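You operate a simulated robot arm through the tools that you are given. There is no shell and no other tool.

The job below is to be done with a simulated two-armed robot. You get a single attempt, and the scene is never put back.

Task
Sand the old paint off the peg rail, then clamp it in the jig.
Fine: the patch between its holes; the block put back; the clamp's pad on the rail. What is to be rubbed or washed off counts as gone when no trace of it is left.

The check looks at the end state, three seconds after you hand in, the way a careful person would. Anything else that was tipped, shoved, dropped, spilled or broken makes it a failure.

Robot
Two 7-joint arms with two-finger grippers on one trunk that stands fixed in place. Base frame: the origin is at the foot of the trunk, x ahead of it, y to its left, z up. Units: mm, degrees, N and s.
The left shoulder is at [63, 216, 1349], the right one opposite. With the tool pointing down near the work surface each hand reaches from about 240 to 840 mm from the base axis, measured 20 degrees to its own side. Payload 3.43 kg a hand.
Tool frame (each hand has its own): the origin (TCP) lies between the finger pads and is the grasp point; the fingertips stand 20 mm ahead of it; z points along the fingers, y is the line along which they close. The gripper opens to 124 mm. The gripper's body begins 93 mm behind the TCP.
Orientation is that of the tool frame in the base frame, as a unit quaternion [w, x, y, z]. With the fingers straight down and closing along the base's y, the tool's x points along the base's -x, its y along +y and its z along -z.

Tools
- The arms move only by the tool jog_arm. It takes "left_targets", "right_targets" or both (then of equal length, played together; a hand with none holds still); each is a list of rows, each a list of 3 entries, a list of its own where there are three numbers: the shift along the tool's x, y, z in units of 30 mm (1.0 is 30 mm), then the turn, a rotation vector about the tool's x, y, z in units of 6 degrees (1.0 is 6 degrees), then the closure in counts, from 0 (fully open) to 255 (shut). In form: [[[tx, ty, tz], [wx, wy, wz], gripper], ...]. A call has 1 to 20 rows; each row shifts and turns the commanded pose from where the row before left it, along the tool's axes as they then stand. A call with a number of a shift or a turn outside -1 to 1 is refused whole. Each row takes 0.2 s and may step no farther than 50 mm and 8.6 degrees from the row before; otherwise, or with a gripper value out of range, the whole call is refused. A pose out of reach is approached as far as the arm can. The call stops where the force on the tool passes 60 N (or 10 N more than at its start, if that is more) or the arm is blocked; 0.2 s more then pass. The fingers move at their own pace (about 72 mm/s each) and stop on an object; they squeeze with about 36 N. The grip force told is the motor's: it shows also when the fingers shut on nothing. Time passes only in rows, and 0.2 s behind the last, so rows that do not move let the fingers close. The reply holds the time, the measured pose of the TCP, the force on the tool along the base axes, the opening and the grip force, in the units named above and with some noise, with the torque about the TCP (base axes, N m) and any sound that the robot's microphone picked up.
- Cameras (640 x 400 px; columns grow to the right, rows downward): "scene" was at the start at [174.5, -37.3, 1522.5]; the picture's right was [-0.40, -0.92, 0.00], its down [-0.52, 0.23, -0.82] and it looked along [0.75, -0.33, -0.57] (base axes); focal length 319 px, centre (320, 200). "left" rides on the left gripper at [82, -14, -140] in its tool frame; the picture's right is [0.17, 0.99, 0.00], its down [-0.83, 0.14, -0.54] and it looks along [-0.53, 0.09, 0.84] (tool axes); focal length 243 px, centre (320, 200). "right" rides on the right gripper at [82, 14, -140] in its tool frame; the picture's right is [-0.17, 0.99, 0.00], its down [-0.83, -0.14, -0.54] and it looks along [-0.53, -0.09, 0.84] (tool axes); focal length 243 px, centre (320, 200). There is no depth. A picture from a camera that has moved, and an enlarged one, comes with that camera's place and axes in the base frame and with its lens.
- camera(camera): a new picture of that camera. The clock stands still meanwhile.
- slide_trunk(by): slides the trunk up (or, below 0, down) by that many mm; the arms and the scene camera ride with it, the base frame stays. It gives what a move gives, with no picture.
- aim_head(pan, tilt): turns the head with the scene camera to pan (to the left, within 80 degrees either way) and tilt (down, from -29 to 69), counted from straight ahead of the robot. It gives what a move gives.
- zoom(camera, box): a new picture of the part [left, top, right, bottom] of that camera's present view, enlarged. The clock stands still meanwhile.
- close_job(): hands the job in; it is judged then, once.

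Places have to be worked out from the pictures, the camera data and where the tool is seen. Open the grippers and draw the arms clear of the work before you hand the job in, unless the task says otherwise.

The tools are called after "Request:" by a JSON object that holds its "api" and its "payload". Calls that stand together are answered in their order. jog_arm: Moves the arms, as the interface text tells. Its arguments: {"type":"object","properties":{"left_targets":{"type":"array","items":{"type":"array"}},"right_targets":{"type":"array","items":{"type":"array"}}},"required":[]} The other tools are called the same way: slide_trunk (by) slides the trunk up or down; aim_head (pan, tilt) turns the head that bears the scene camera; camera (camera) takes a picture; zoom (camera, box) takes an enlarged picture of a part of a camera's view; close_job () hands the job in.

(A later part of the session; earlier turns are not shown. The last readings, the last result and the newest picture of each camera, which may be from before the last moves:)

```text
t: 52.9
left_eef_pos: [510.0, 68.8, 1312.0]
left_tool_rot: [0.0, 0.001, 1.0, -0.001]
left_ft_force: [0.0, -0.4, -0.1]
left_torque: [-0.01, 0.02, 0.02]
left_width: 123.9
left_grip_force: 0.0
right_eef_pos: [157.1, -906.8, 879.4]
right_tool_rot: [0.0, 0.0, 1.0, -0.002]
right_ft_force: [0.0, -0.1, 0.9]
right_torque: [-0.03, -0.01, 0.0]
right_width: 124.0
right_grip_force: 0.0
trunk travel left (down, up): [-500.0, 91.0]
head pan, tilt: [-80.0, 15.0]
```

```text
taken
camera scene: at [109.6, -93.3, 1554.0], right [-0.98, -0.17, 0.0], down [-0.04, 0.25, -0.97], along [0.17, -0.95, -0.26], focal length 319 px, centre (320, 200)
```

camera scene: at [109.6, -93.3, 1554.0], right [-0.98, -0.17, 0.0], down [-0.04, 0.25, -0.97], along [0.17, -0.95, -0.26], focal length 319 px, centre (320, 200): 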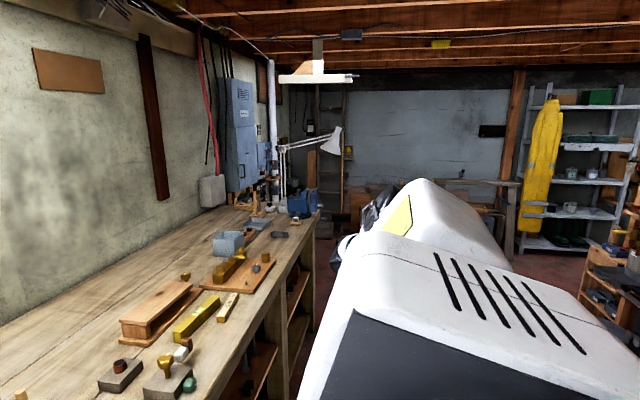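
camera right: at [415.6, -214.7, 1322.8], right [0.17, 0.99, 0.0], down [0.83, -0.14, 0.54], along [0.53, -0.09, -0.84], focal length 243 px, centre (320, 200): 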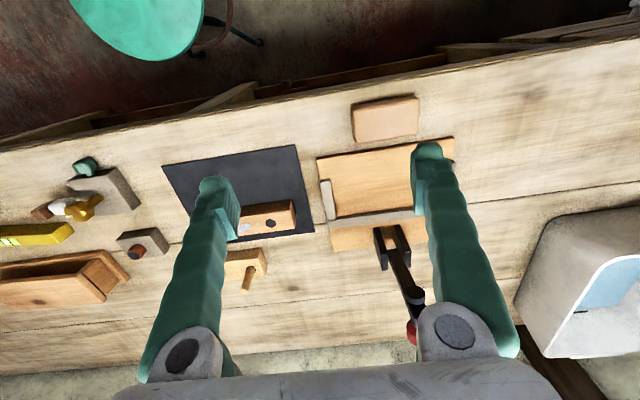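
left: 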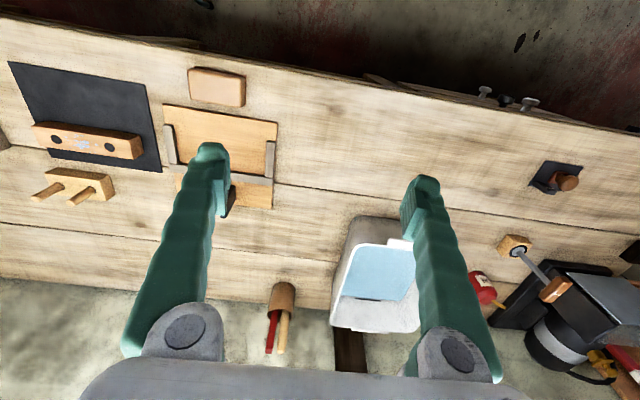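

The upper arm now points level to the side. I lower the hand a bit more (keeping above z = 760 because of the stool nearby) so that the elbow drops below the shoulder's side axis.

Request:
{"api": "jog_arm", "payload": {"right_targets": [[[0, 0.2, 0.7], [0, 0, 0], 0], [[0, 0.2, 0.7], [0, 0, 0], 0], [[0, 0.3, 0.7], [0, 0, 0], 0], [[0, 0.3, 0.7], [0, 0, 0], 0], [[0, 0.3, 0.7], [0, 0, 0], 0], [[0, 0, 0], [0, 0, 0], 0]]}}

Request:
{"api": "camera", "payload": {"camera": "scene"}}

```text
t: 54.3
left_eef_pos: [509.8, 70.3, 1310.8]
left_tool_rot: [0.0, 0.0, 1.0, 0.0]
left_ft_force: [-0.3, 0.1, 0.9]
left_torque: [0.0, 0.0, 0.03]
left_width: 124.1
left_grip_force: 0.0
right_eef_pos: [157.7, -869.9, 774.7]
right_tool_rot: [0.0, 0.001, 1.0, -0.001]
right_ft_force: [0.2, 0.3, 0.9]
right_torque: [-0.01, 0.02, 0.0]
right_width: 124.2
right_grip_force: 0.0
trunk travel left (down, up): [-500.0, 91.0]
head pan, tilt: [-80.0, 15.0]
```

```text
taken
camera scene: at [109.8, -93.5, 1553.9], right [-0.98, -0.17, 0.0], down [-0.04, 0.25, -0.97], along [0.17, -0.95, -0.26], focal length 319 px, centre (320, 200)
```

scene: 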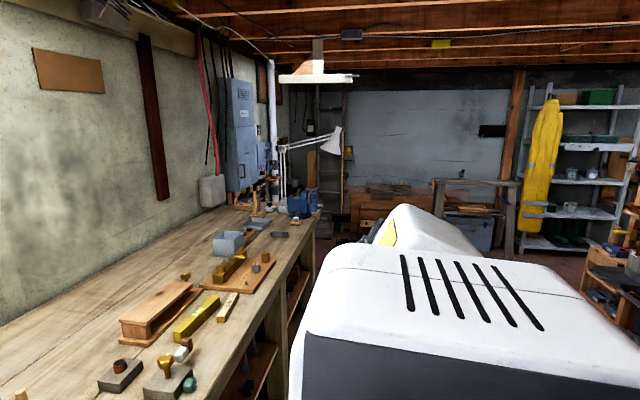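

The elbow has dropped below the shoulder. I bring the hand back up and forward to about (410, -470, 1110), passing over the stool with clearance, and see where the elbow stays.

Request:
{"api": "jog_arm", "payload": {"right_targets": [[[-0.2, 0.3, -1], [0, 0, 0], 0], [[-0.2, 0.5, -1], [0, 0, 0], 0], [[-0.6, 0.95, -0.7], [0, 0, 0], 0], [[-0.6, 0.95, -0.7], [0, 0, 0], 0], [[-0.6, 0.95, -0.7], [0, 0, 0], 0], [[-0.6, 0.95, -0.7], [0, 0, 0], 0], [[-0.6, 0.95, -0.7], [0, 0, 0], 0], [[-0.6, 0.95, -0.7], [0, 0, 0], 0], [[-0.6, 0.95, -0.7], [0, 0, 0], 0], [[-0.6, 0.95, -0.7], [0, 0, 0], 0], [[-0.6, 0.95, -0.7], [0, 0, 0], 0], [[-0.6, 0.95, -0.7], [0, 0, 0], 0], [[-0.6, 0.95, -0.7], [0, 0, 0], 0], [[-0.6, 0.95, -0.7], [0, 0, 0], 0], [[0, 0, 0], [0, 0, 0], 0]]}}

Request:
{"api": "camera", "payload": {"camera": "scene"}}

```text
t: 57.5
left_eef_pos: [509.7, 68.5, 1311.2]
left_tool_rot: [0.0, 0.001, 1.0, 0.0]
left_ft_force: [-0.4, 0.1, 0.2]
left_torque: [0.05, -0.03, 0.0]
left_width: 123.8
left_grip_force: 0.0
right_eef_pos: [381.7, -503.2, 1086.4]
right_tool_rot: [0.0, -0.001, 1.0, 0.0]
right_ft_force: [-0.4, -0.8, -0.1]
right_torque: [0.0, 0.0, 0.02]
right_width: 123.9
right_grip_force: 0.1
trunk travel left (down, up): [-500.0, 91.0]
head pan, tilt: [-80.0, 15.0]
```

```text
taken
camera scene: at [109.5, -95.2, 1553.8], right [-0.98, -0.17, 0.0], down [-0.04, 0.26, -0.97], along [0.17, -0.95, -0.26], focal length 319 px, centre (320, 200)
```

scene: 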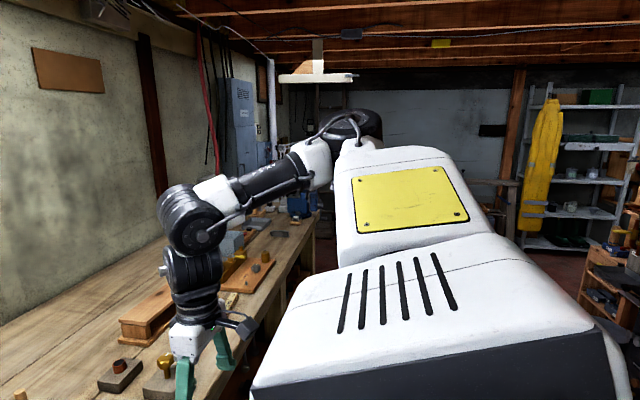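

The hand came forward without reach warnings. I test the sideways limit at this height: move toward (500, -230) and further left.

Request:
{"api": "jog_arm", "payload": {"right_targets": [[[-0.4, 0.9, 0], [0, 0, 0], 0], [[-0.4, 0.9, 0], [0, 0, 0], 0], [[-0.4, 0.9, 0], [0, 0, 0], 0], [[-0.4, 0.9, 0], [0, 0, 0], 0], [[-0.4, 0.9, 0], [0, 0, 0], 0], [[-0.4, 0.9, 0], [0, 0, 0], 0], [[-0.4, 0.9, 0], [0, 0, 0], 0], [[-0.4, 0.9, 0], [0, 0, 0], 0], [[-0.4, 0.9, 0], [0, 0, 0], 0], [[-0.4, 0.9, 0], [0, 0, 0], 0], [[-0.4, 0.9, 0], [0, 0, 0], 0], [[0, 0, 0], [0, 0, 0], 0]]}}

```text
t: 60.1
left_eef_pos: [508.0, 70.2, 1311.5]
left_tool_rot: [0.001, 0.001, 1.0, 0.0]
left_ft_force: [0.1, -0.1, -0.2]
left_torque: [-0.05, -0.04, 0.02]
left_width: 124.2
left_grip_force: 0.0
right_eef_pos: [507.4, -224.4, 1085.8]
right_tool_rot: [0.0, 0.0, 1.0, 0.0]
right_ft_force: [0.2, -0.6, 0.1]
right_torque: [0.02, -0.02, 0.01]
right_width: 124.1
right_grip_force: 0.1
right hand out of reach, approached as far as the arm can: row 11
trunk travel left (down, up): [-500.0, 91.0]
head pan, tilt: [-80.0, 15.0]
```

Same limit, so the elbow came back through the same side. This time I'll stretch out and lower as before, then sweep the straight arm forward and up around the side axis, so the shoulder's first joint really turns over. First, back out to the stretched-low pose.

Request:
{"api": "jog_arm", "payload": {"right_targets": [[[0.4, -0.9, 0], [0, 0, 0], 0], [[0.4, -0.9, 0], [0, 0, 0], 0], [[0.4, -0.9, 0], [0, 0, 0], 0], [[0.4, -0.9, 0], [0, 0, 0], 0], [[0.4, -0.9, 0], [0, 0, 0], 0], [[0.4, -0.9, 0], [0, 0, 0], 0], [[0.4, -0.9, 0], [0, 0, 0], 0], [[0.4, -0.9, 0], [0, 0, 0], 0], [[0.4, -0.9, 0], [0, 0, 0], 0], [[0.4, -0.9, 0], [0, 0, 0], 0], [[0, 0, 0], [0, 0, 0], 0]]}}

Request:
{"api": "jog_arm", "payload": {"right_targets": [[[0.6, -0.95, 0.7], [0, 0, 0], 0], [[0.6, -0.95, 0.7], [0, 0, 0], 0], [[0.6, -0.95, 0.7], [0, 0, 0], 0], [[0.6, -0.95, 0.7], [0, 0, 0], 0], [[0.6, -0.95, 0.7], [0, 0, 0], 0], [[0.6, -0.95, 0.7], [0, 0, 0], 0], [[0.6, -0.95, 0.6], [0, 0, 0], 0], [[0.6, -0.95, 0.6], [0, 0, 0], 0], [[0.6, -0.95, 0.6], [0, 0, 0], 0], [[0.6, -0.95, 0.6], [0, 0, 0], 0], [[0.6, -0.95, 0.6], [0, 0, 0], 0], [[0.4, -0.95, 0.7], [0, 0, 0], 0], [[0.2, -0.7, 0.8], [0, 0, 0], 0], [[0, -0.5, 0.8], [0, 0, 0], 0], [[0, -0.3, 0.8], [0, 0, 0], 0], [[0, -0.2, 0.5], [0, 0, 0], 0], [[0, 0, 0], [0, 0, 0], 0]]}}

Request:
{"api": "camera", "payload": {"camera": "scene"}}

```text
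t: 62.5
left_eef_pos: [510.7, 69.1, 1310.6]
left_tool_rot: [0.0, 0.001, 1.0, -0.001]
left_ft_force: [0.0, -0.2, -0.2]
left_torque: [0.02, 0.01, -0.02]
left_width: 124.1
left_grip_force: 0.0
right_eef_pos: [387.6, -494.2, 1086.7]
right_tool_rot: [-0.001, 0.001, 1.0, -0.001]
right_ft_force: [0.6, 0.0, -0.5]
right_torque: [-0.02, 0.01, -0.01]
right_width: 124.1
right_grip_force: 0.0
trunk travel left (down, up): [-500.0, 91.0]
head pan, tilt: [-80.0, 15.0]
```

```text
t: 66.1
left_eef_pos: [508.7, 69.3, 1311.0]
left_tool_rot: [0.001, 0.001, 1.0, 0.0]
left_ft_force: [-0.2, -0.5, -0.7]
left_torque: [0.04, 0.0, 0.01]
left_width: 124.1
left_grip_force: 0.0
right_eef_pos: [173.2, -885.7, 762.1]
right_tool_rot: [0.0, 0.001, 1.0, 0.0]
right_ft_force: [0.7, -0.2, 0.2]
right_torque: [0.03, 0.03, 0.0]
right_width: 123.9
right_grip_force: 0.1
trunk travel left (down, up): [-500.0, 91.0]
head pan, tilt: [-80.0, 15.0]
```

```text
taken
camera scene: at [109.7, -93.4, 1554.0], right [-0.98, -0.17, 0.0], down [-0.04, 0.25, -0.97], along [0.17, -0.95, -0.26], focal length 319 px, centre (320, 200)
```

scene: 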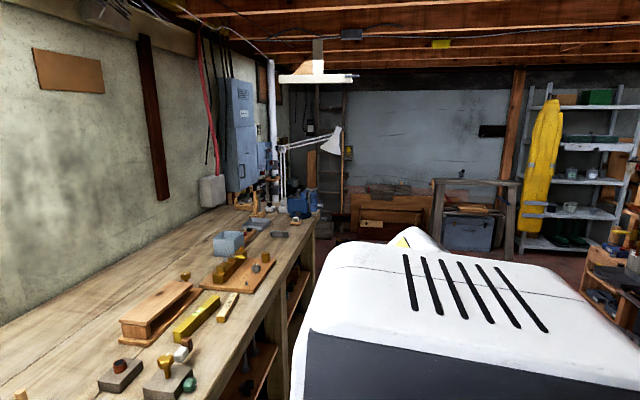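

The arm is nearly straight and the elbow is below the axis. Now I sweep forward (x up to about 380, short of the bench edge at about 460+) and then up to z ≈ 1100 with the arm kept stretched.

Request:
{"api": "jog_arm", "payload": {"right_targets": [[[-0.833, 0.167, -0.225], [0, 0, 0], 0], [[-0.833, 0.167, -0.225], [0, 0, 0], 0], [[-0.833, 0.167, -0.225], [0, 0, 0], 0], [[-0.833, 0.167, -0.225], [0, 0, 0], 0], [[-0.833, 0.333, -0.333], [0, 0, 0], 0], [[-0.833, 0.333, -0.333], [0, 0, 0], 0], [[-0.833, 0.333, -0.333], [0, 0, 0], 0], [[-0.833, 0.333, -0.333], [0, 0, 0], 0], [[-0.08, -0.11, -0.78], [0, 0, 0], 0], [[-0.08, -0.11, -0.78], [0, 0, 0], 0], [[-0.08, -0.11, -0.78], [0, 0, 0], 0], [[0, -0.167, -0.833], [0, 0, 0], 0], [[0, -0.167, -0.833], [0, 0, 0], 0], [[0, -0.167, -0.833], [0, 0, 0], 0], [[0, -0.167, -0.833], [0, 0, 0], 0], [[0, -0.1, -0.833], [0, 0, 0], 0], [[0, -0.1, -0.833], [0, 0, 0], 0], [[0, -0.1, -0.833], [0, 0, 0], 0], [[0, -0.1, -0.833], [0, 0, 0], 0], [[0, 0, 0], [0, 0, 0], 0]]}}

Request:
{"api": "camera", "payload": {"camera": "scene"}}

```text
t: 70.3
left_eef_pos: [509.5, 69.4, 1311.8]
left_tool_rot: [0.001, 0.001, 1.0, 0.0]
left_ft_force: [-0.2, 0.7, -0.2]
left_torque: [0.04, 0.02, 0.01]
left_width: 124.2
left_grip_force: 0.2
right_eef_pos: [380.6, -868.8, 1081.3]
right_tool_rot: [0.001, 0.0, 1.0, -0.001]
right_ft_force: [-0.1, -0.2, -0.3]
right_torque: [0.0, 0.04, -0.03]
right_width: 124.0
right_grip_force: 0.0
right hand out of reach, approached as far as the arm can: row 19
trunk travel left (down, up): [-500.0, 91.0]
head pan, tilt: [-80.0, 15.0]
```

```text
taken
camera scene: at [109.4, -93.9, 1553.9], right [-0.98, -0.17, 0.0], down [-0.04, 0.26, -0.97], along [0.17, -0.95, -0.26], focal length 319 px, centre (320, 200)
```

scene: 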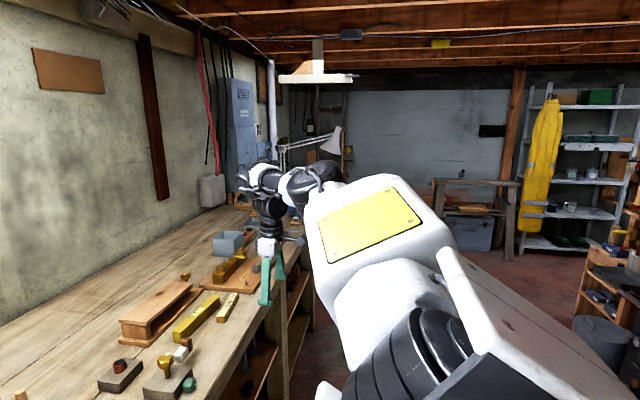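

The shoulder housing has turned over (its slots vanished, black rings visible). Now I bring the hand inward at about z = 1120 toward (440, -430) and test again.

Request:
{"api": "jog_arm", "payload": {"right_targets": [[[-0.1, 0.95, -0.15], [0, 0, 0], 0], [[-0.1, 0.95, -0.15], [0, 0, 0], 0], [[-0.1, 0.95, -0.15], [0, 0, 0], 0], [[-0.1, 0.95, -0.15], [0, 0, 0], 0], [[-0.1, 0.95, -0.15], [0, 0, 0], 0], [[-0.1, 0.95, -0.15], [0, 0, 0], 0], [[-0.1, 0.95, -0.15], [0, 0, 0], 0], [[-0.1, 0.95, -0.15], [0, 0, 0], 0], [[-0.1, 0.95, -0.15], [0, 0, 0], 0], [[-0.1, 0.95, -0.15], [0, 0, 0], 0], [[-0.1, 0.95, -0.15], [0, 0, 0], 0], [[-0.1, 0.95, -0.15], [0, 0, 0], 0], [[-0.1, 0.95, 0], [0, 0, 0], 0], [[-0.1, 0.95, 0], [0, 0, 0], 0], [[-0.2, 0.95, 0], [0, 0, 0], 0], [[0, 0, 0], [0, 0, 0], 0]]}}

Request:
{"api": "camera", "payload": {"camera": "scene"}}

```text
t: 73.7
left_eef_pos: [508.8, 68.8, 1311.6]
left_tool_rot: [0.0, 0.001, 1.0, 0.0]
left_ft_force: [-0.1, -0.2, -0.3]
left_torque: [0.03, -0.03, 0.01]
left_width: 124.2
left_grip_force: 0.0
right_eef_pos: [465.3, -455.7, 1104.2]
right_tool_rot: [0.0, 0.0, 1.0, 0.0]
right_ft_force: [-0.6, -0.2, -0.9]
right_torque: [0.01, -0.03, -0.01]
right_width: 123.9
right_grip_force: 0.0
right hand out of reach, approached as far as the arm can: row 1, 2, 3, 4, 5, 6
trunk travel left (down, up): [-500.0, 91.0]
head pan, tilt: [-80.0, 15.0]
```

```text
taken
camera scene: at [109.5, -94.3, 1553.9], right [-0.98, -0.17, 0.0], down [-0.04, 0.26, -0.97], along [0.17, -0.95, -0.26], focal length 319 px, centre (320, 200)
```

scene: 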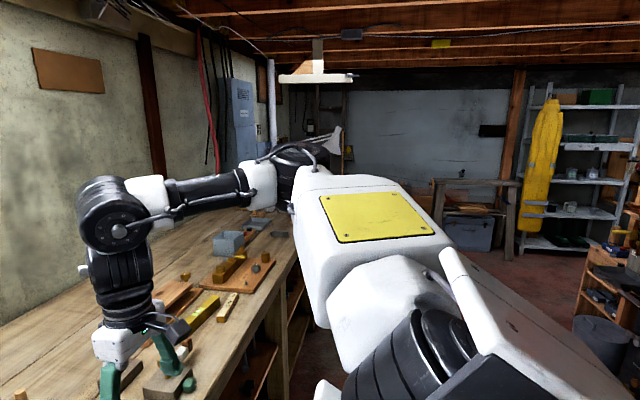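

The shoulder stays in the new branch. Now the sideways test: toward the block position (527, -131) at z ≈ 1100.

Request:
{"api": "jog_arm", "payload": {"right_targets": [[[-0.2, 0.95, 0], [0, 0, 0], 0], [[-0.2, 0.95, 0], [0, 0, 0], 0], [[-0.2, 0.95, 0], [0, 0, 0], 0], [[-0.2, 0.95, 0], [0, 0, 0], 0], [[-0.2, 0.95, 0], [0, 0, 0], 0], [[-0.2, 0.95, 0], [0, 0, 0], 0], [[-0.2, 0.95, 0], [0, 0, 0], 0], [[-0.2, 0.95, 0], [0, 0, 0], 0], [[-0.2, 0.95, 0], [0, 0, 0], 0], [[-0.2, 0.95, 0], [0, 0, 0], 0], [[-0.07, 0.95, 0], [0, 0, 0], 0], [[0, 0.35, 0], [0, 0, 0], 0], [[0, 0, 0], [0, 0, 0], 0]]}}

Request:
{"api": "aim_head", "payload": {"pan": -23.7, "tilt": 34.6}}

Request:
{"api": "camera", "payload": {"camera": "scene"}}

Request:
{"api": "camera", "payload": {"camera": "right"}}

```text
t: 76.5
left_eef_pos: [509.8, 69.2, 1310.7]
left_tool_rot: [0.001, 0.001, 1.0, 0.0]
left_ft_force: [-0.7, -0.4, -0.3]
left_torque: [0.0, -0.01, -0.01]
left_width: 124.1
left_grip_force: 0.1
right_eef_pos: [526.9, -132.7, 1103.4]
right_tool_rot: [-0.001, -0.001, 1.0, 0.001]
right_ft_force: [0.7, 0.7, -0.5]
right_torque: [-0.02, -0.02, 0.04]
right_width: 124.1
right_grip_force: 0.1
trunk travel left (down, up): [-500.0, 91.0]
head pan, tilt: [-80.0, 15.0]
```

```text
t: 77.7
left_eef_pos: [509.9, 69.0, 1310.8]
left_tool_rot: [-0.001, 0.0, 1.0, -0.001]
left_ft_force: [-0.3, 0.2, 0.0]
left_torque: [-0.03, -0.02, 0.03]
left_width: 124.1
left_grip_force: 0.1
right_eef_pos: [527.0, -130.8, 1103.7]
right_tool_rot: [0.0, 0.0, 1.0, 0.0]
right_ft_force: [0.5, -1.1, 0.1]
right_torque: [-0.07, 0.0, 0.01]
right_width: 123.9
right_grip_force: 0.0
trunk travel left (down, up): [-500.0, 91.0]
head pan, tilt: [-23.7, 34.6]
```

```text
taken
camera scene: at [174.5, -37.3, 1522.5], right [-0.4, -0.92, 0.0], down [-0.52, 0.23, -0.82], along [0.75, -0.33, -0.57], focal length 319 px, centre (320, 200)
```

scene: 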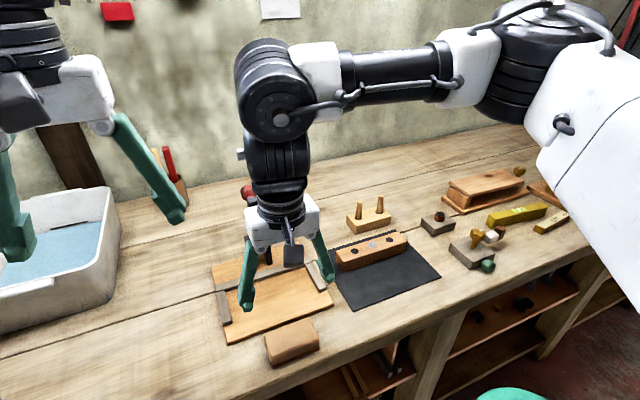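

```text
taken
camera right: at [445.9, -117.7, 1243.2], right [0.17, 0.99, 0.0], down [0.83, -0.14, 0.54], along [0.53, -0.09, -0.84], focal length 243 px, centre (320, 200)
```

right: 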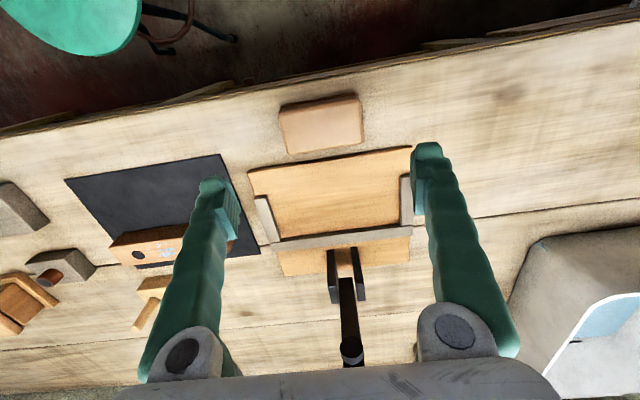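

The right hand now reaches the block position. I zoom the right camera to refine the block's position before descending.

Request:
{"api": "zoom", "payload": {"camera": "right", "box": [260, 75, 380, 175]}}

Request:
{"api": "zoom", "payload": {"camera": "right", "box": [240, 130, 440, 380]}}

```text
4.00 times, centred on (320, 125) of right
camera zoom: at [445.9, -117.7, 1243.2], right [0.17, 0.99, 0.0], down [0.83, -0.14, 0.54], along [0.53, -0.09, -0.84], focal length 970 px, centre (320, 500)
```

zoom: 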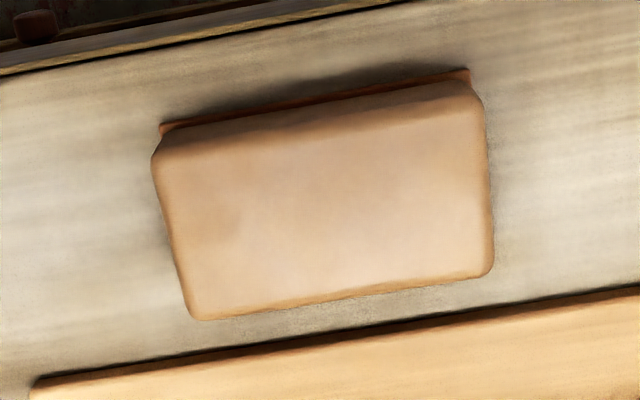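

```text
1.60 times, centred on (340, 255) of right
camera zoom: at [445.9, -117.7, 1243.2], right [0.17, 0.99, 0.0], down [0.83, -0.14, 0.54], along [0.53, -0.09, -0.84], focal length 388 px, centre (288, 112)
```

zoom: 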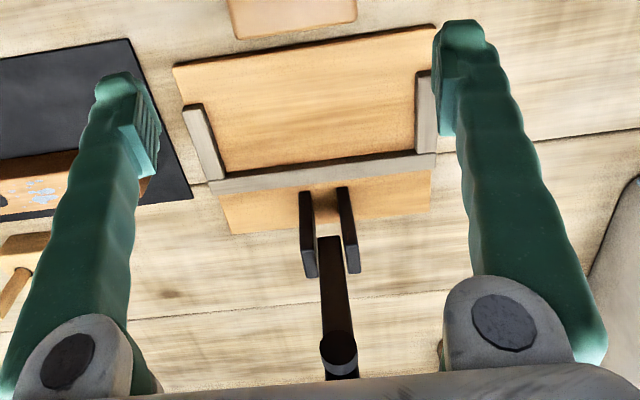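

Both views put the block centre at about (528, -130.5), top z ≈ 949, square to the axes. I descend to z ≈ 985 (tips still above the block) and check alignment.

Request:
{"api": "jog_arm", "payload": {"right_targets": [[[-0.04, 0, 0.9], [0, 0, 0], 0], [[0, 0, 0.9], [0, 0, 0], 0], [[0, 0, 0.9], [0, 0, 0], 0], [[0, 0, 0.9], [0, 0, 0], 0], [[0, 0, 0.35], [0, 0, 0], 0], [[0, 0, 0], [0, 0, 0], 0]]}}

Request:
{"api": "camera", "payload": {"camera": "right"}}

Request:
{"api": "zoom", "payload": {"camera": "scene", "box": [200, 230, 360, 370]}}

```text
t: 79.1
left_eef_pos: [510.1, 68.5, 1311.8]
left_tool_rot: [0.0, 0.001, 1.0, 0.0]
left_ft_force: [-0.3, 0.5, 0.1]
left_torque: [0.03, -0.03, -0.03]
left_width: 124.3
left_grip_force: 0.1
right_eef_pos: [528.6, -132.7, 984.2]
right_tool_rot: [-0.001, 0.001, 1.0, 0.0]
right_ft_force: [-0.2, 0.4, 0.1]
right_torque: [0.01, -0.02, 0.02]
right_width: 124.0
right_grip_force: 0.1
trunk travel left (down, up): [-500.0, 91.0]
head pan, tilt: [-23.7, 34.6]
```

```text
taken
camera right: at [447.3, -118.7, 1123.2], right [0.17, 0.99, 0.0], down [0.83, -0.14, 0.54], along [0.53, -0.09, -0.84], focal length 243 px, centre (320, 200)
```

right: 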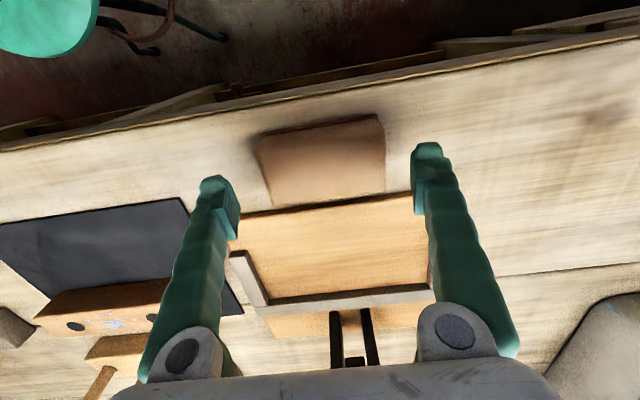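

```text
2.86 times, centred on (280, 300) of scene
camera zoom: at [174.2, -37.2, 1522.6], right [-0.4, -0.92, 0.0], down [-0.52, 0.23, -0.82], along [0.75, -0.33, -0.57], focal length 913 px, centre (434, -86)
```

zoom: 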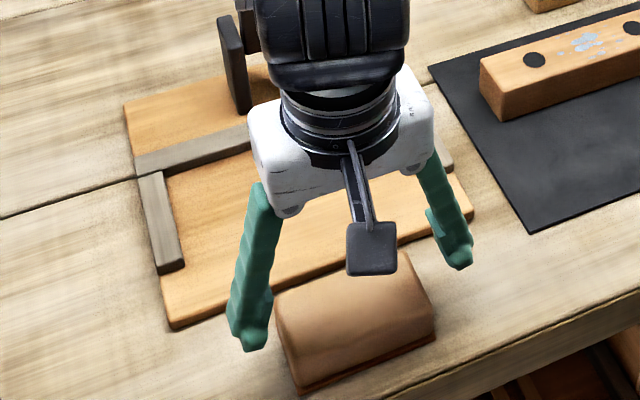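

Fingers straddle the block evenly. I descend slowly to z ≈ 947 with the fingers open.

Request:
{"api": "jog_arm", "payload": {"right_targets": [[[0, 0.02, 0.4], [0, 0, 0], 0], [[0, 0.02, 0.4], [0, 0, 0], 0], [[0, 0, 0.3], [0, 0, 0], 0], [[0, 0, 0.13], [0, 0, 0], 0], [[0, 0, 0], [0, 0, 0], 0]]}}

Request:
{"api": "camera", "payload": {"camera": "right"}}

Request:
{"api": "zoom", "payload": {"camera": "scene", "box": [220, 270, 340, 370]}}

```text
t: 80.3
left_eef_pos: [509.3, 69.4, 1311.2]
left_tool_rot: [0.0, 0.001, 1.0, 0.0]
left_ft_force: [0.0, 0.2, 0.0]
left_torque: [0.0, 0.01, -0.04]
left_width: 123.9
left_grip_force: 0.1
right_eef_pos: [528.7, -129.6, 948.1]
right_tool_rot: [0.0, 0.0, 1.0, 0.001]
right_ft_force: [-0.3, -1.2, -0.1]
right_torque: [-0.02, -0.03, -0.01]
right_width: 124.3
right_grip_force: 0.0
trunk travel left (down, up): [-500.0, 91.0]
head pan, tilt: [-23.7, 34.6]
```

```text
taken
camera right: at [447.9, -116.8, 1087.7], right [0.17, 0.99, 0.0], down [0.83, -0.14, 0.54], along [0.53, -0.09, -0.84], focal length 243 px, centre (320, 200)
```

right: 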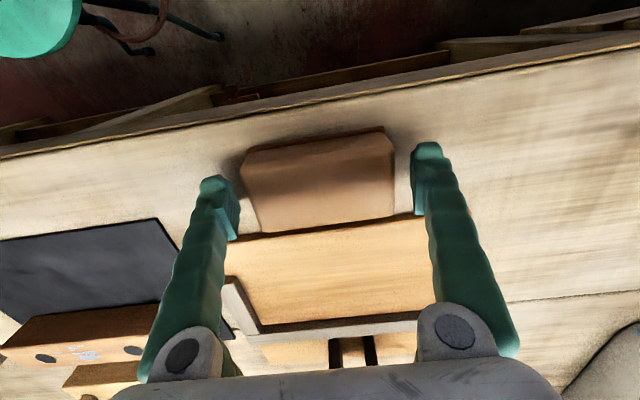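

```text
4.00 times, centred on (280, 320) of scene
camera zoom: at [174.4, -37.3, 1522.5], right [-0.4, -0.92, 0.0], down [-0.52, 0.23, -0.82], along [0.75, -0.33, -0.57], focal length 1278 px, centre (480, -280)
```

zoom: 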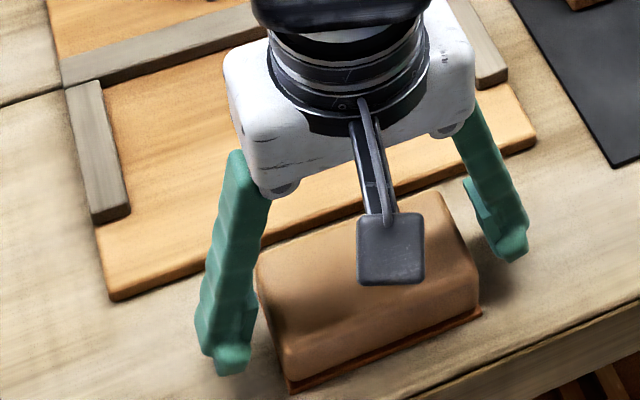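

The fingers flank the block's ends with clearance. I close on it.

Request:
{"api": "jog_arm", "payload": {"right_targets": [[[0, 0, 0], [0, 0, 0], 255], [[0, 0, 0], [0, 0, 0], 255], [[0, 0, 0], [0, 0, 0], 255], [[0, 0, 0], [0, 0, 0], 255], [[0, 0, 0], [0, 0, 0], 255]]}}

```text
t: 81.5
left_eef_pos: [509.8, 68.3, 1311.1]
left_tool_rot: [-0.001, 0.001, 1.0, 0.0]
left_ft_force: [-0.4, 0.0, 0.9]
left_torque: [-0.01, 0.0, -0.02]
left_width: 123.7
left_grip_force: 0.1
right_eef_pos: [529.3, -130.4, 947.0]
right_tool_rot: [0.0, 0.0, 1.0, 0.001]
right_ft_force: [-0.4, 0.7, 0.4]
right_torque: [-0.05, -0.02, 0.04]
right_width: 100.1
right_grip_force: 35.9
trunk travel left (down, up): [-500.0, 91.0]
head pan, tilt: [-23.7, 34.6]
```

The block is gripped (width 100 mm, 36 N). I lift it straight up by about 110 mm.

Request:
{"api": "jog_arm", "payload": {"right_targets": [[[0, 0, -0.3], [0, 0, 0], 255], [[0, 0, -0.6], [0, 0, 0], 255], [[0, 0, -0.9], [0, 0, 0], 255], [[0, 0, -0.9], [0, 0, 0], 255], [[0, 0, -0.9], [0, 0, 0], 255], [[0, 0, 0], [0, 0, 0], 255]]}}

Request:
{"api": "zoom", "payload": {"camera": "scene", "box": [200, 200, 400, 370]}}

Request:
{"api": "camera", "payload": {"camera": "right"}}

```text
t: 82.9
left_eef_pos: [508.7, 67.9, 1311.3]
left_tool_rot: [0.0, 0.002, 1.0, 0.0]
left_ft_force: [-0.3, -0.9, -1.4]
left_torque: [-0.03, 0.0, 0.0]
left_width: 123.8
left_grip_force: 0.0
right_eef_pos: [528.7, -130.7, 1053.7]
right_tool_rot: [-0.001, 0.0, 1.0, -0.001]
right_ft_force: [1.0, 0.3, 0.1]
right_torque: [0.0, 0.02, 0.0]
right_width: 0.1
right_grip_force: 34.6
trunk travel left (down, up): [-500.0, 91.0]
head pan, tilt: [-23.7, 34.6]
```

```text
2.35 times, centred on (300, 285) of scene
camera zoom: at [174.8, -37.4, 1522.4], right [-0.4, -0.92, 0.0], down [-0.52, 0.23, -0.82], along [0.75, -0.33, -0.57], focal length 752 px, centre (367, 0)
```

zoom: 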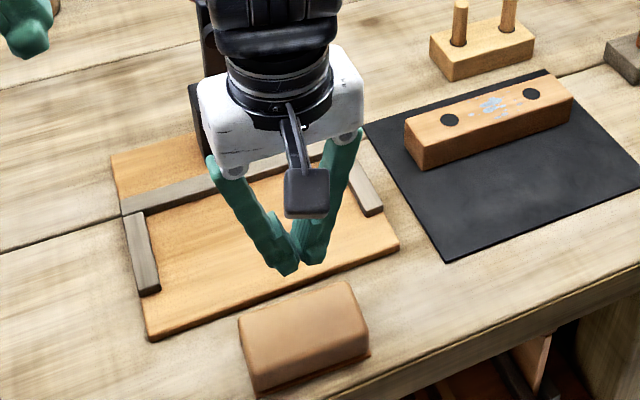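

```text
taken
camera right: at [448.9, -117.3, 1194.1], right [0.17, 0.99, 0.0], down [0.83, -0.14, 0.54], along [0.53, -0.09, -0.84], focal length 243 px, centre (320, 200)
```

right: 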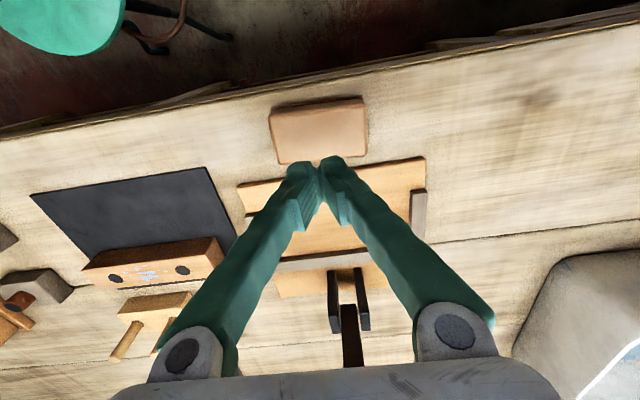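

The fingers slipped off and the block stayed on the bench. I check whether it moved and study its shape before retrying.

Request:
{"api": "zoom", "payload": {"camera": "right", "box": [250, 80, 390, 180]}}

Request:
{"api": "zoom", "payload": {"camera": "scene", "box": [250, 305, 340, 370]}}

```text
4.00 times, centred on (320, 130) of right
camera zoom: at [448.9, -117.3, 1194.1], right [0.17, 0.99, 0.0], down [0.83, -0.14, 0.54], along [0.53, -0.09, -0.84], focal length 970 px, centre (320, 480)
```

zoom: 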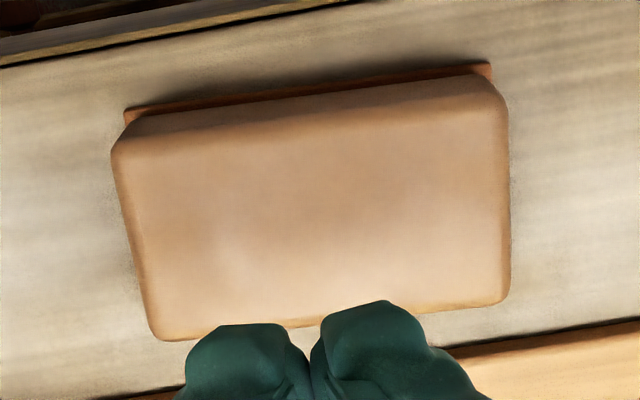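

```text
6.15 times, centred on (295, 338) of scene
camera zoom: at [174.8, -37.4, 1522.4], right [-0.4, -0.92, 0.0], down [-0.52, 0.23, -0.82], along [0.75, -0.33, -0.57], focal length 1966 px, centre (474, -646)
```

zoom: 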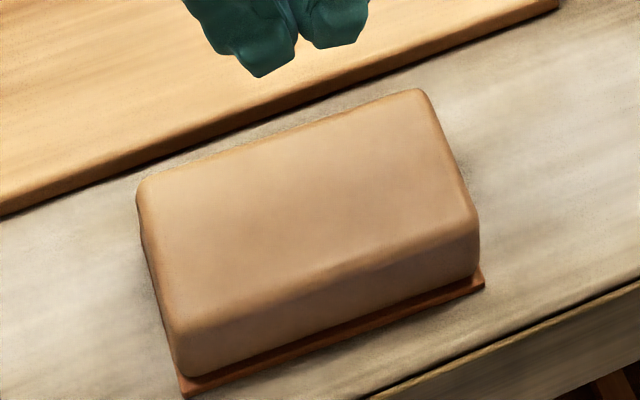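

The block turned by about 2° and shifted ~3 mm; the fingers were holding only its rounded upper edge. I inspect the fingertip shape to see where the pads really are.

Request:
{"api": "jog_arm", "payload": {"right_targets": [[[0, 0, 0], [0, 0, 0], 0], [[0, 0, 0], [0, 0, 0], 0], [[0, 0, 0], [0, 0, 0], 0], [[0, 0, 0], [0, 0, 0], 0], [[0, 0, 0], [0, 0, 0], 0]]}}

Request:
{"api": "zoom", "payload": {"camera": "right", "box": [180, 80, 480, 270]}}

Request:
{"api": "zoom", "payload": {"camera": "scene", "box": [210, 250, 350, 370]}}

Request:
{"api": "camera", "payload": {"camera": "left"}}

```text
t: 84.1
left_eef_pos: [509.6, 69.1, 1311.1]
left_tool_rot: [0.0, 0.001, 1.0, 0.0]
left_ft_force: [0.1, 0.6, 0.1]
left_torque: [0.01, 0.02, -0.01]
left_width: 124.1
left_grip_force: 0.2
right_eef_pos: [529.4, -131.8, 1054.1]
right_tool_rot: [-0.001, 0.0, 1.0, 0.001]
right_ft_force: [0.5, 0.7, -0.3]
right_torque: [0.02, 0.02, 0.04]
right_width: 124.0
right_grip_force: 0.0
trunk travel left (down, up): [-500.0, 91.0]
head pan, tilt: [-23.7, 34.6]
```

```text
2.11 times, centred on (330, 175) of right
camera zoom: at [448.8, -117.1, 1194.1], right [0.17, 0.99, 0.0], down [0.83, -0.14, 0.54], along [0.53, -0.09, -0.84], focal length 511 px, centre (299, 253)
```

zoom: 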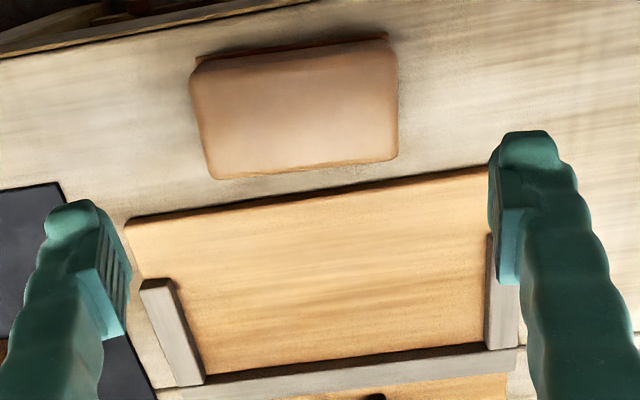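

```text
3.33 times, centred on (280, 310) of scene
camera zoom: at [174.6, -37.3, 1522.5], right [-0.4, -0.92, 0.0], down [-0.52, 0.23, -0.82], along [0.75, -0.33, -0.57], focal length 1065 px, centre (453, -167)
```

zoom: 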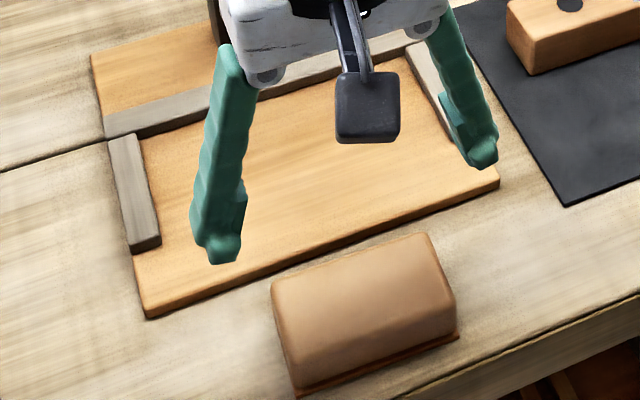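

```text
taken
camera left: at [427.4, 55.7, 1449.9], right [-0.16, 0.99, 0.0], down [0.83, 0.14, 0.54], along [0.53, 0.09, -0.84], focal length 243 px, centre (320, 200)
```

left: 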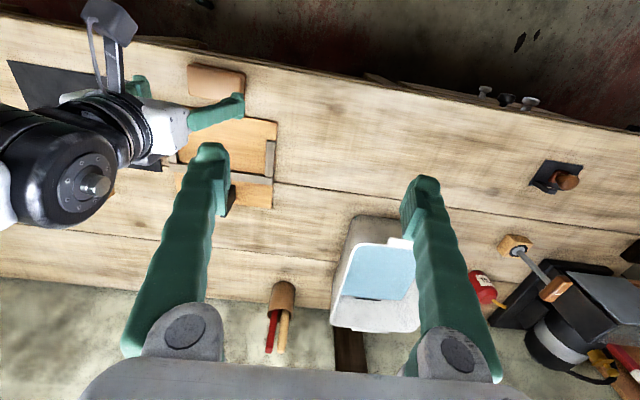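

The ribbed pads begin several mm behind the tips, so I must go lower, with tips almost on the bench. I align to the block's new pose (525, -132, turned ~2.5° clockwise) and descend to z ≈ 950.

Request:
{"api": "jog_arm", "payload": {"right_targets": [[[0.147, -0.02, 0.6], [0, 0, 0.42], 0], [[0, 0, 0.9], [0, 0, 0], 0], [[0, 0, 0.9], [0, 0, 0], 0], [[0, 0, 0.6], [0, 0, 0], 0], [[0, 0, 0.4], [0, 0, 0], 0], [[0, 0, 0], [0, 0, 0], 0]]}}

Request:
{"api": "zoom", "payload": {"camera": "right", "box": [180, 100, 480, 290]}}

```text
t: 85.5
left_eef_pos: [509.6, 69.6, 1311.1]
left_tool_rot: [0.0, 0.0, 1.0, 0.0]
left_ft_force: [-0.2, 0.0, 0.8]
left_torque: [0.01, 0.02, -0.01]
left_width: 123.8
left_grip_force: 0.0
right_eef_pos: [524.2, -131.6, 954.1]
right_tool_rot: [0.0, 0.022, 1.0, 0.0]
right_ft_force: [0.2, -0.1, -0.4]
right_torque: [0.01, -0.04, 0.03]
right_width: 124.0
right_grip_force: 0.1
trunk travel left (down, up): [-500.0, 91.0]
head pan, tilt: [-23.7, 34.6]
```

```text
2.11 times, centred on (330, 195) of right
camera zoom: at [444.8, -113.9, 1093.9], right [0.21, 0.98, 0.0], down [0.82, -0.18, 0.54], along [0.53, -0.11, -0.84], focal length 511 px, centre (299, 210)
```

zoom: 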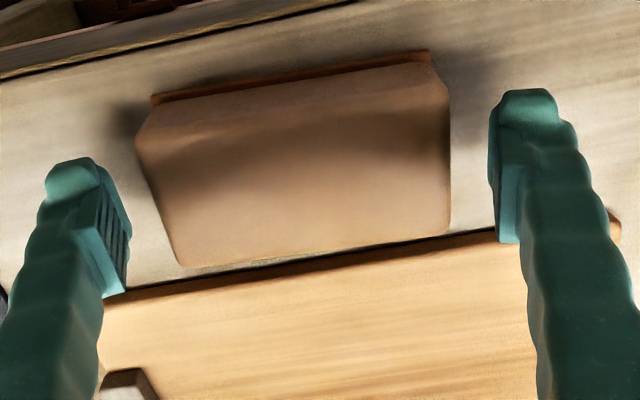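

Aligned. I creep down in small steps, watching the vertical force to find the bench surface.

Request:
{"api": "jog_arm", "payload": {"right_targets": [[[0, 0, 0.15], [0, 0, 0], 0], [[0, 0, 0.15], [0, 0, 0], 0], [[0, 0, 0.07], [0, 0, 0], 0], [[0, 0, 0], [0, 0, 0], 0]]}}

Request:
{"api": "jog_arm", "payload": {"right_targets": [[[0, 0, 0.05], [0, 0, 0], 0], [[0, 0, 0], [0, 0, 0], 0]]}}

```text
t: 86.5
left_eef_pos: [509.5, 69.3, 1311.0]
left_tool_rot: [0.0, 0.001, 1.0, 0.0]
left_ft_force: [0.1, -0.6, 0.1]
left_torque: [0.03, -0.01, 0.01]
left_width: 124.1
left_grip_force: 0.0
right_eef_pos: [524.7, -131.6, 943.4]
right_tool_rot: [0.0, 0.022, 1.0, 0.0]
right_ft_force: [0.5, -0.4, -1.0]
right_torque: [-0.03, -0.01, 0.03]
right_width: 124.0
right_grip_force: 0.0
trunk travel left (down, up): [-500.0, 91.0]
head pan, tilt: [-23.7, 34.6]
```

```text
t: 87.1
left_eef_pos: [510.2, 68.9, 1311.1]
left_tool_rot: [0.0, 0.001, 1.0, 0.0]
left_ft_force: [0.1, -1.2, 1.0]
left_torque: [0.01, -0.01, -0.02]
left_width: 123.9
left_grip_force: 0.1
right_eef_pos: [524.6, -132.5, 942.0]
right_tool_rot: [0.0, 0.022, 1.0, 0.0]
right_ft_force: [-0.5, 0.0, 1.1]
right_torque: [0.0, 0.0, -0.02]
right_width: 124.1
right_grip_force: 0.1
trunk travel left (down, up): [-500.0, 91.0]
head pan, tilt: [-23.7, 34.6]
```

No contact yet at z = 942. I go on in 1.5 mm steps.

Request:
{"api": "jog_arm", "payload": {"right_targets": [[[0, 0, 0.05], [0, 0, 0], 0], [[0, 0, 0], [0, 0, 0], 0]]}}

Request:
{"api": "jog_arm", "payload": {"right_targets": [[[0, 0, 0.05], [0, 0, 0], 0], [[0, 0, 0], [0, 0, 0], 0]]}}

```text
t: 87.7
left_eef_pos: [509.8, 70.3, 1310.5]
left_tool_rot: [0.0, 0.0, 1.0, 0.001]
left_ft_force: [-0.3, 0.9, 0.7]
left_torque: [0.0, -0.03, -0.02]
left_width: 123.6
left_grip_force: 0.1
right_eef_pos: [524.4, -131.8, 939.9]
right_tool_rot: [0.0, 0.023, 1.0, 0.0]
right_ft_force: [-1.0, 0.5, 0.6]
right_torque: [-0.01, -0.04, 0.01]
right_width: 124.1
right_grip_force: 0.1
trunk travel left (down, up): [-500.0, 91.0]
head pan, tilt: [-23.7, 34.6]
```

```text
t: 88.3
left_eef_pos: [509.8, 69.2, 1311.9]
left_tool_rot: [0.0, 0.001, 1.0, 0.0]
left_ft_force: [-0.3, -0.2, -0.2]
left_torque: [0.0, -0.02, 0.02]
left_width: 124.0
left_grip_force: 0.0
right_eef_pos: [524.5, -131.3, 937.9]
right_tool_rot: [-0.001, 0.022, 1.0, 0.0]
right_ft_force: [-0.5, -0.3, 0.5]
right_torque: [0.03, 0.01, -0.05]
right_width: 123.9
right_grip_force: 0.1
trunk travel left (down, up): [-500.0, 91.0]
head pan, tilt: [-23.7, 34.6]
```

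Still free at z = 938, so the bench is lower than I judged. I continue.

Request:
{"api": "jog_arm", "payload": {"right_targets": [[[0, 0, 0.06], [0, 0, 0], 0], [[0, 0, 0], [0, 0, 0], 0]]}}

Request:
{"api": "jog_arm", "payload": {"right_targets": [[[0, 0, 0.06], [0, 0, 0], 0], [[0, 0, 0], [0, 0, 0], 0]]}}

Request:
{"api": "zoom", "payload": {"camera": "right", "box": [180, 100, 480, 290]}}

Request:
{"api": "zoom", "payload": {"camera": "scene", "box": [220, 270, 340, 370]}}

```text
t: 88.9
left_eef_pos: [510.5, 69.6, 1311.6]
left_tool_rot: [0.0, 0.001, 1.0, 0.0]
left_ft_force: [0.9, -0.2, 0.2]
left_torque: [-0.01, 0.02, -0.03]
left_width: 124.1
left_grip_force: 0.0
right_eef_pos: [524.9, -129.9, 936.3]
right_tool_rot: [0.0, 0.022, 1.0, 0.0]
right_ft_force: [0.2, -0.1, 0.1]
right_torque: [-0.02, -0.01, 0.0]
right_width: 124.1
right_grip_force: 0.2
trunk travel left (down, up): [-500.0, 91.0]
head pan, tilt: [-23.7, 34.6]
```

```text
t: 89.5
left_eef_pos: [509.0, 68.7, 1310.3]
left_tool_rot: [0.0, 0.002, 1.0, 0.0]
left_ft_force: [0.3, -0.5, 0.0]
left_torque: [0.0, 0.04, 0.0]
left_width: 124.0
left_grip_force: 0.0
right_eef_pos: [523.8, -130.4, 934.1]
right_tool_rot: [0.0, 0.022, 1.0, 0.0]
right_ft_force: [-0.4, -0.1, 0.3]
right_torque: [0.0, -0.03, -0.02]
right_width: 123.8
right_grip_force: 0.2
trunk travel left (down, up): [-500.0, 91.0]
head pan, tilt: [-23.7, 34.6]
```

```text
2.11 times, centred on (330, 195) of right
camera zoom: at [444.7, -113.6, 1074.1], right [0.21, 0.98, 0.0], down [0.82, -0.18, 0.54], along [0.53, -0.11, -0.84], focal length 511 px, centre (299, 210)
```

zoom: 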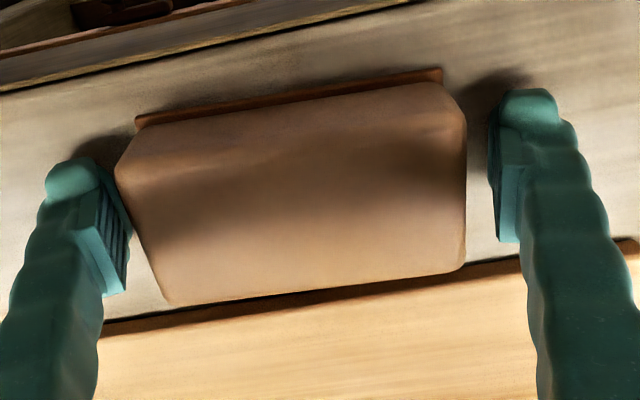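

```text
4.00 times, centred on (280, 320) of scene
camera zoom: at [174.4, -37.2, 1522.5], right [-0.4, -0.92, 0.0], down [-0.52, 0.23, -0.82], along [0.75, -0.33, -0.57], focal length 1278 px, centre (480, -280)
```

zoom: 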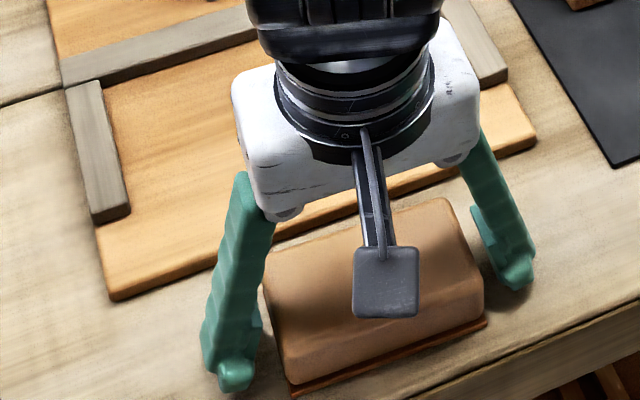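

Still no contact at z = 934; finger shadows are closing in. I continue a little further with force checks.

Request:
{"api": "jog_arm", "payload": {"right_targets": [[[0, 0, 0.06], [0, 0, 0], 0], [[0, 0, 0], [0, 0, 0], 0]]}}

Request:
{"api": "jog_arm", "payload": {"right_targets": [[[0, 0, 0.06], [0, 0, 0], 0], [[0, 0, 0], [0, 0, 0], 0]]}}

Request:
{"api": "jog_arm", "payload": {"right_targets": [[[0, 0, 0.06], [0, 0, 0], 0], [[0, 0, 0], [0, 0, 0], 0]]}}

```text
t: 90.1
left_eef_pos: [509.5, 69.1, 1312.2]
left_tool_rot: [0.0, 0.001, 1.0, 0.0]
left_ft_force: [-0.4, 0.5, 0.1]
left_torque: [-0.03, 0.0, 0.03]
left_width: 123.9
left_grip_force: 0.0
right_eef_pos: [524.9, -130.9, 932.8]
right_tool_rot: [0.0, 0.022, 1.0, 0.0]
right_ft_force: [0.4, 0.5, -0.7]
right_torque: [-0.02, 0.02, 0.02]
right_width: 124.1
right_grip_force: 0.1
trunk travel left (down, up): [-500.0, 91.0]
head pan, tilt: [-23.7, 34.6]
```

```text
t: 90.7
left_eef_pos: [509.4, 70.1, 1310.9]
left_tool_rot: [0.0, 0.0, 1.0, -0.001]
left_ft_force: [-0.4, -0.6, 0.6]
left_torque: [0.0, -0.01, 0.04]
left_width: 123.6
left_grip_force: 0.2
right_eef_pos: [524.1, -130.6, 931.2]
right_tool_rot: [0.0, 0.022, 1.0, 0.001]
right_ft_force: [0.4, -0.4, -0.4]
right_torque: [-0.02, 0.0, 0.01]
right_width: 124.1
right_grip_force: 0.1
trunk travel left (down, up): [-500.0, 91.0]
head pan, tilt: [-23.7, 34.6]
```

```text
t: 91.3
left_eef_pos: [509.5, 68.2, 1311.0]
left_tool_rot: [0.001, 0.001, 1.0, 0.0]
left_ft_force: [0.0, -0.3, 0.9]
left_torque: [0.0, -0.02, 0.0]
left_width: 124.1
left_grip_force: 0.0
right_eef_pos: [524.2, -131.4, 931.6]
right_tool_rot: [0.001, 0.022, 1.0, 0.0]
right_ft_force: [0.2, -2.2, 11.9]
right_torque: [0.06, 0.01, 0.22]
right_width: 123.7
right_grip_force: 0.1
trunk travel left (down, up): [-500.0, 91.0]
head pan, tilt: [-23.7, 34.6]
```

Contact at z ≈ 931 (11.9 N): the bench surface is at z ≈ 911, about 8 mm lower than assumed — so the block's top is at ≈ 942 and the first grip was too high. I back off 3 mm, shift +3.5 mm in x onto the block's centre, and close.

Request:
{"api": "jog_arm", "payload": {"right_targets": [[[0, 0, -0.1], [0, 0, 0], 0], [[-0.117, 0, 0], [0, 0, 0], 0], [[0, 0, 0], [0, 0, 0], 255], [[0, 0, 0], [0, 0, 0], 255], [[0, 0, 0], [0, 0, 0], 255], [[0, 0, 0], [0, 0, 0], 255], [[0, 0, 0], [0, 0, 0], 255]]}}

```text
t: 92.9
left_eef_pos: [509.2, 69.6, 1312.2]
left_tool_rot: [0.0, 0.001, 1.0, 0.001]
left_ft_force: [0.4, 1.2, -0.1]
left_torque: [0.01, -0.01, 0.04]
left_width: 124.1
left_grip_force: 0.0
right_eef_pos: [528.2, -131.4, 932.5]
right_tool_rot: [0.0, 0.023, 1.0, 0.0]
right_ft_force: [0.7, 2.0, 5.0]
right_torque: [0.26, 0.01, 0.01]
right_width: 106.8
right_grip_force: 36.6
trunk travel left (down, up): [-500.0, 91.0]
head pan, tilt: [-23.7, 34.6]
```

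Width reads 106.8 mm, wider than expected, with slight vertical force. I look at how the fingers meet the block before lifting.

Request:
{"api": "zoom", "payload": {"camera": "right", "box": [180, 100, 480, 290]}}

Request:
{"api": "zoom", "payload": {"camera": "scene", "box": [220, 270, 340, 370]}}

Request:
{"api": "zoom", "payload": {"camera": "left", "box": [130, 40, 290, 160]}}

```text
2.11 times, centred on (330, 195) of right
camera zoom: at [447.5, -113.6, 1072.4], right [0.21, 0.98, 0.0], down [0.82, -0.18, 0.54], along [0.53, -0.11, -0.84], focal length 511 px, centre (299, 210)
```

zoom: 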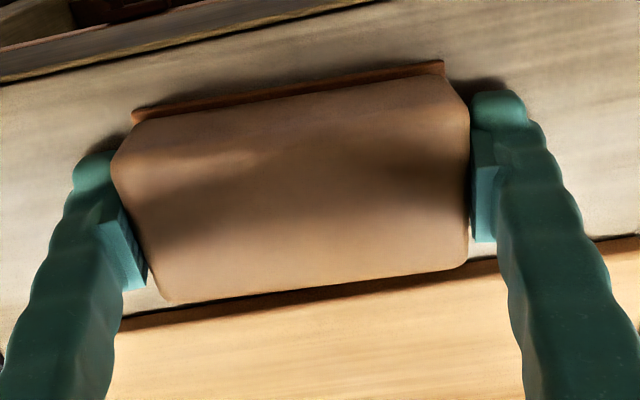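

```text
4.00 times, centred on (280, 320) of scene
camera zoom: at [174.1, -36.8, 1522.6], right [-0.4, -0.92, 0.0], down [-0.52, 0.23, -0.82], along [0.75, -0.33, -0.57], focal length 1278 px, centre (480, -280)
```

zoom: 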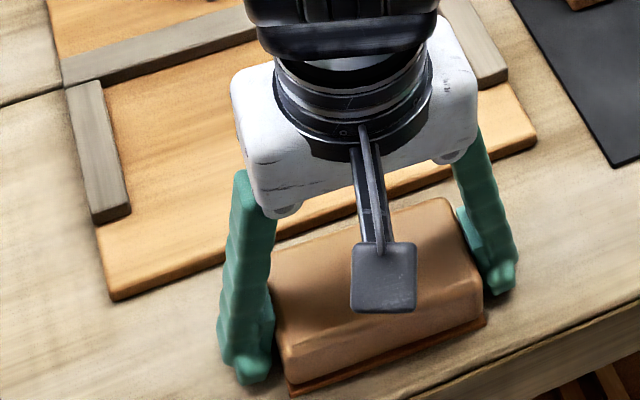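

```text
3.33 times, centred on (210, 100) of left
camera zoom: at [426.9, 56.2, 1450.0], right [-0.16, 0.99, 0.0], down [0.83, 0.14, 0.54], along [0.53, 0.09, -0.84], focal length 809 px, centre (687, 533)
```

zoom: 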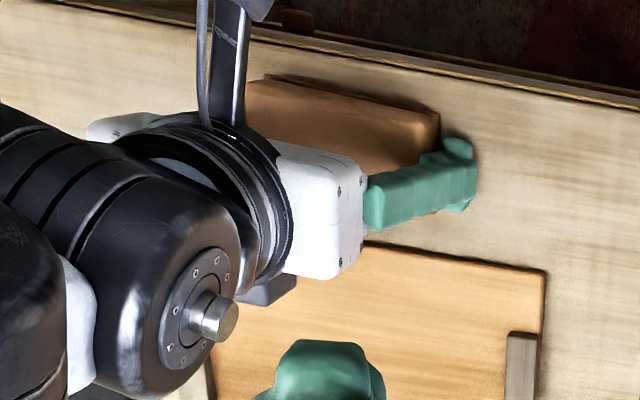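

Both pads are flush on the block's ends. I lift slowly by a few mm and watch the width.

Request:
{"api": "jog_arm", "payload": {"right_targets": [[[0, 0, -0.05], [0, 0, 0], 255], [[0, 0, -0.1], [0, 0, 0], 255], [[0, 0, -0.15], [0, 0, 0], 255], [[0, 0, 0], [0, 0, 0], 255]]}}

Request:
{"api": "zoom", "payload": {"camera": "scene", "box": [220, 270, 340, 370]}}

```text
t: 93.9
left_eef_pos: [510.0, 69.6, 1309.9]
left_tool_rot: [0.0, 0.001, 1.0, 0.0]
left_ft_force: [0.1, 0.4, 0.3]
left_torque: [0.04, 0.0, 0.01]
left_width: 124.0
left_grip_force: 0.1
right_eef_pos: [527.1, -132.6, 940.9]
right_tool_rot: [-0.001, 0.021, 1.0, -0.001]
right_ft_force: [-0.6, -1.1, -0.9]
right_torque: [-0.02, 0.02, 0.02]
right_width: 106.3
right_grip_force: 36.1
trunk travel left (down, up): [-500.0, 91.0]
head pan, tilt: [-23.7, 34.6]
```

```text
4.00 times, centred on (280, 320) of scene
camera zoom: at [174.8, -37.4, 1522.5], right [-0.4, -0.92, 0.0], down [-0.52, 0.23, -0.82], along [0.75, -0.33, -0.57], focal length 1278 px, centre (480, -280)
```

zoom: 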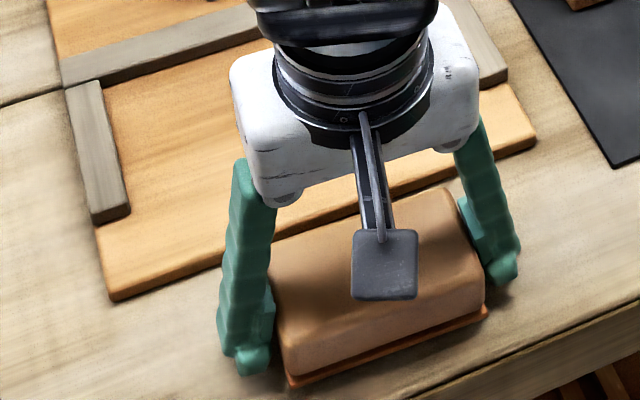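

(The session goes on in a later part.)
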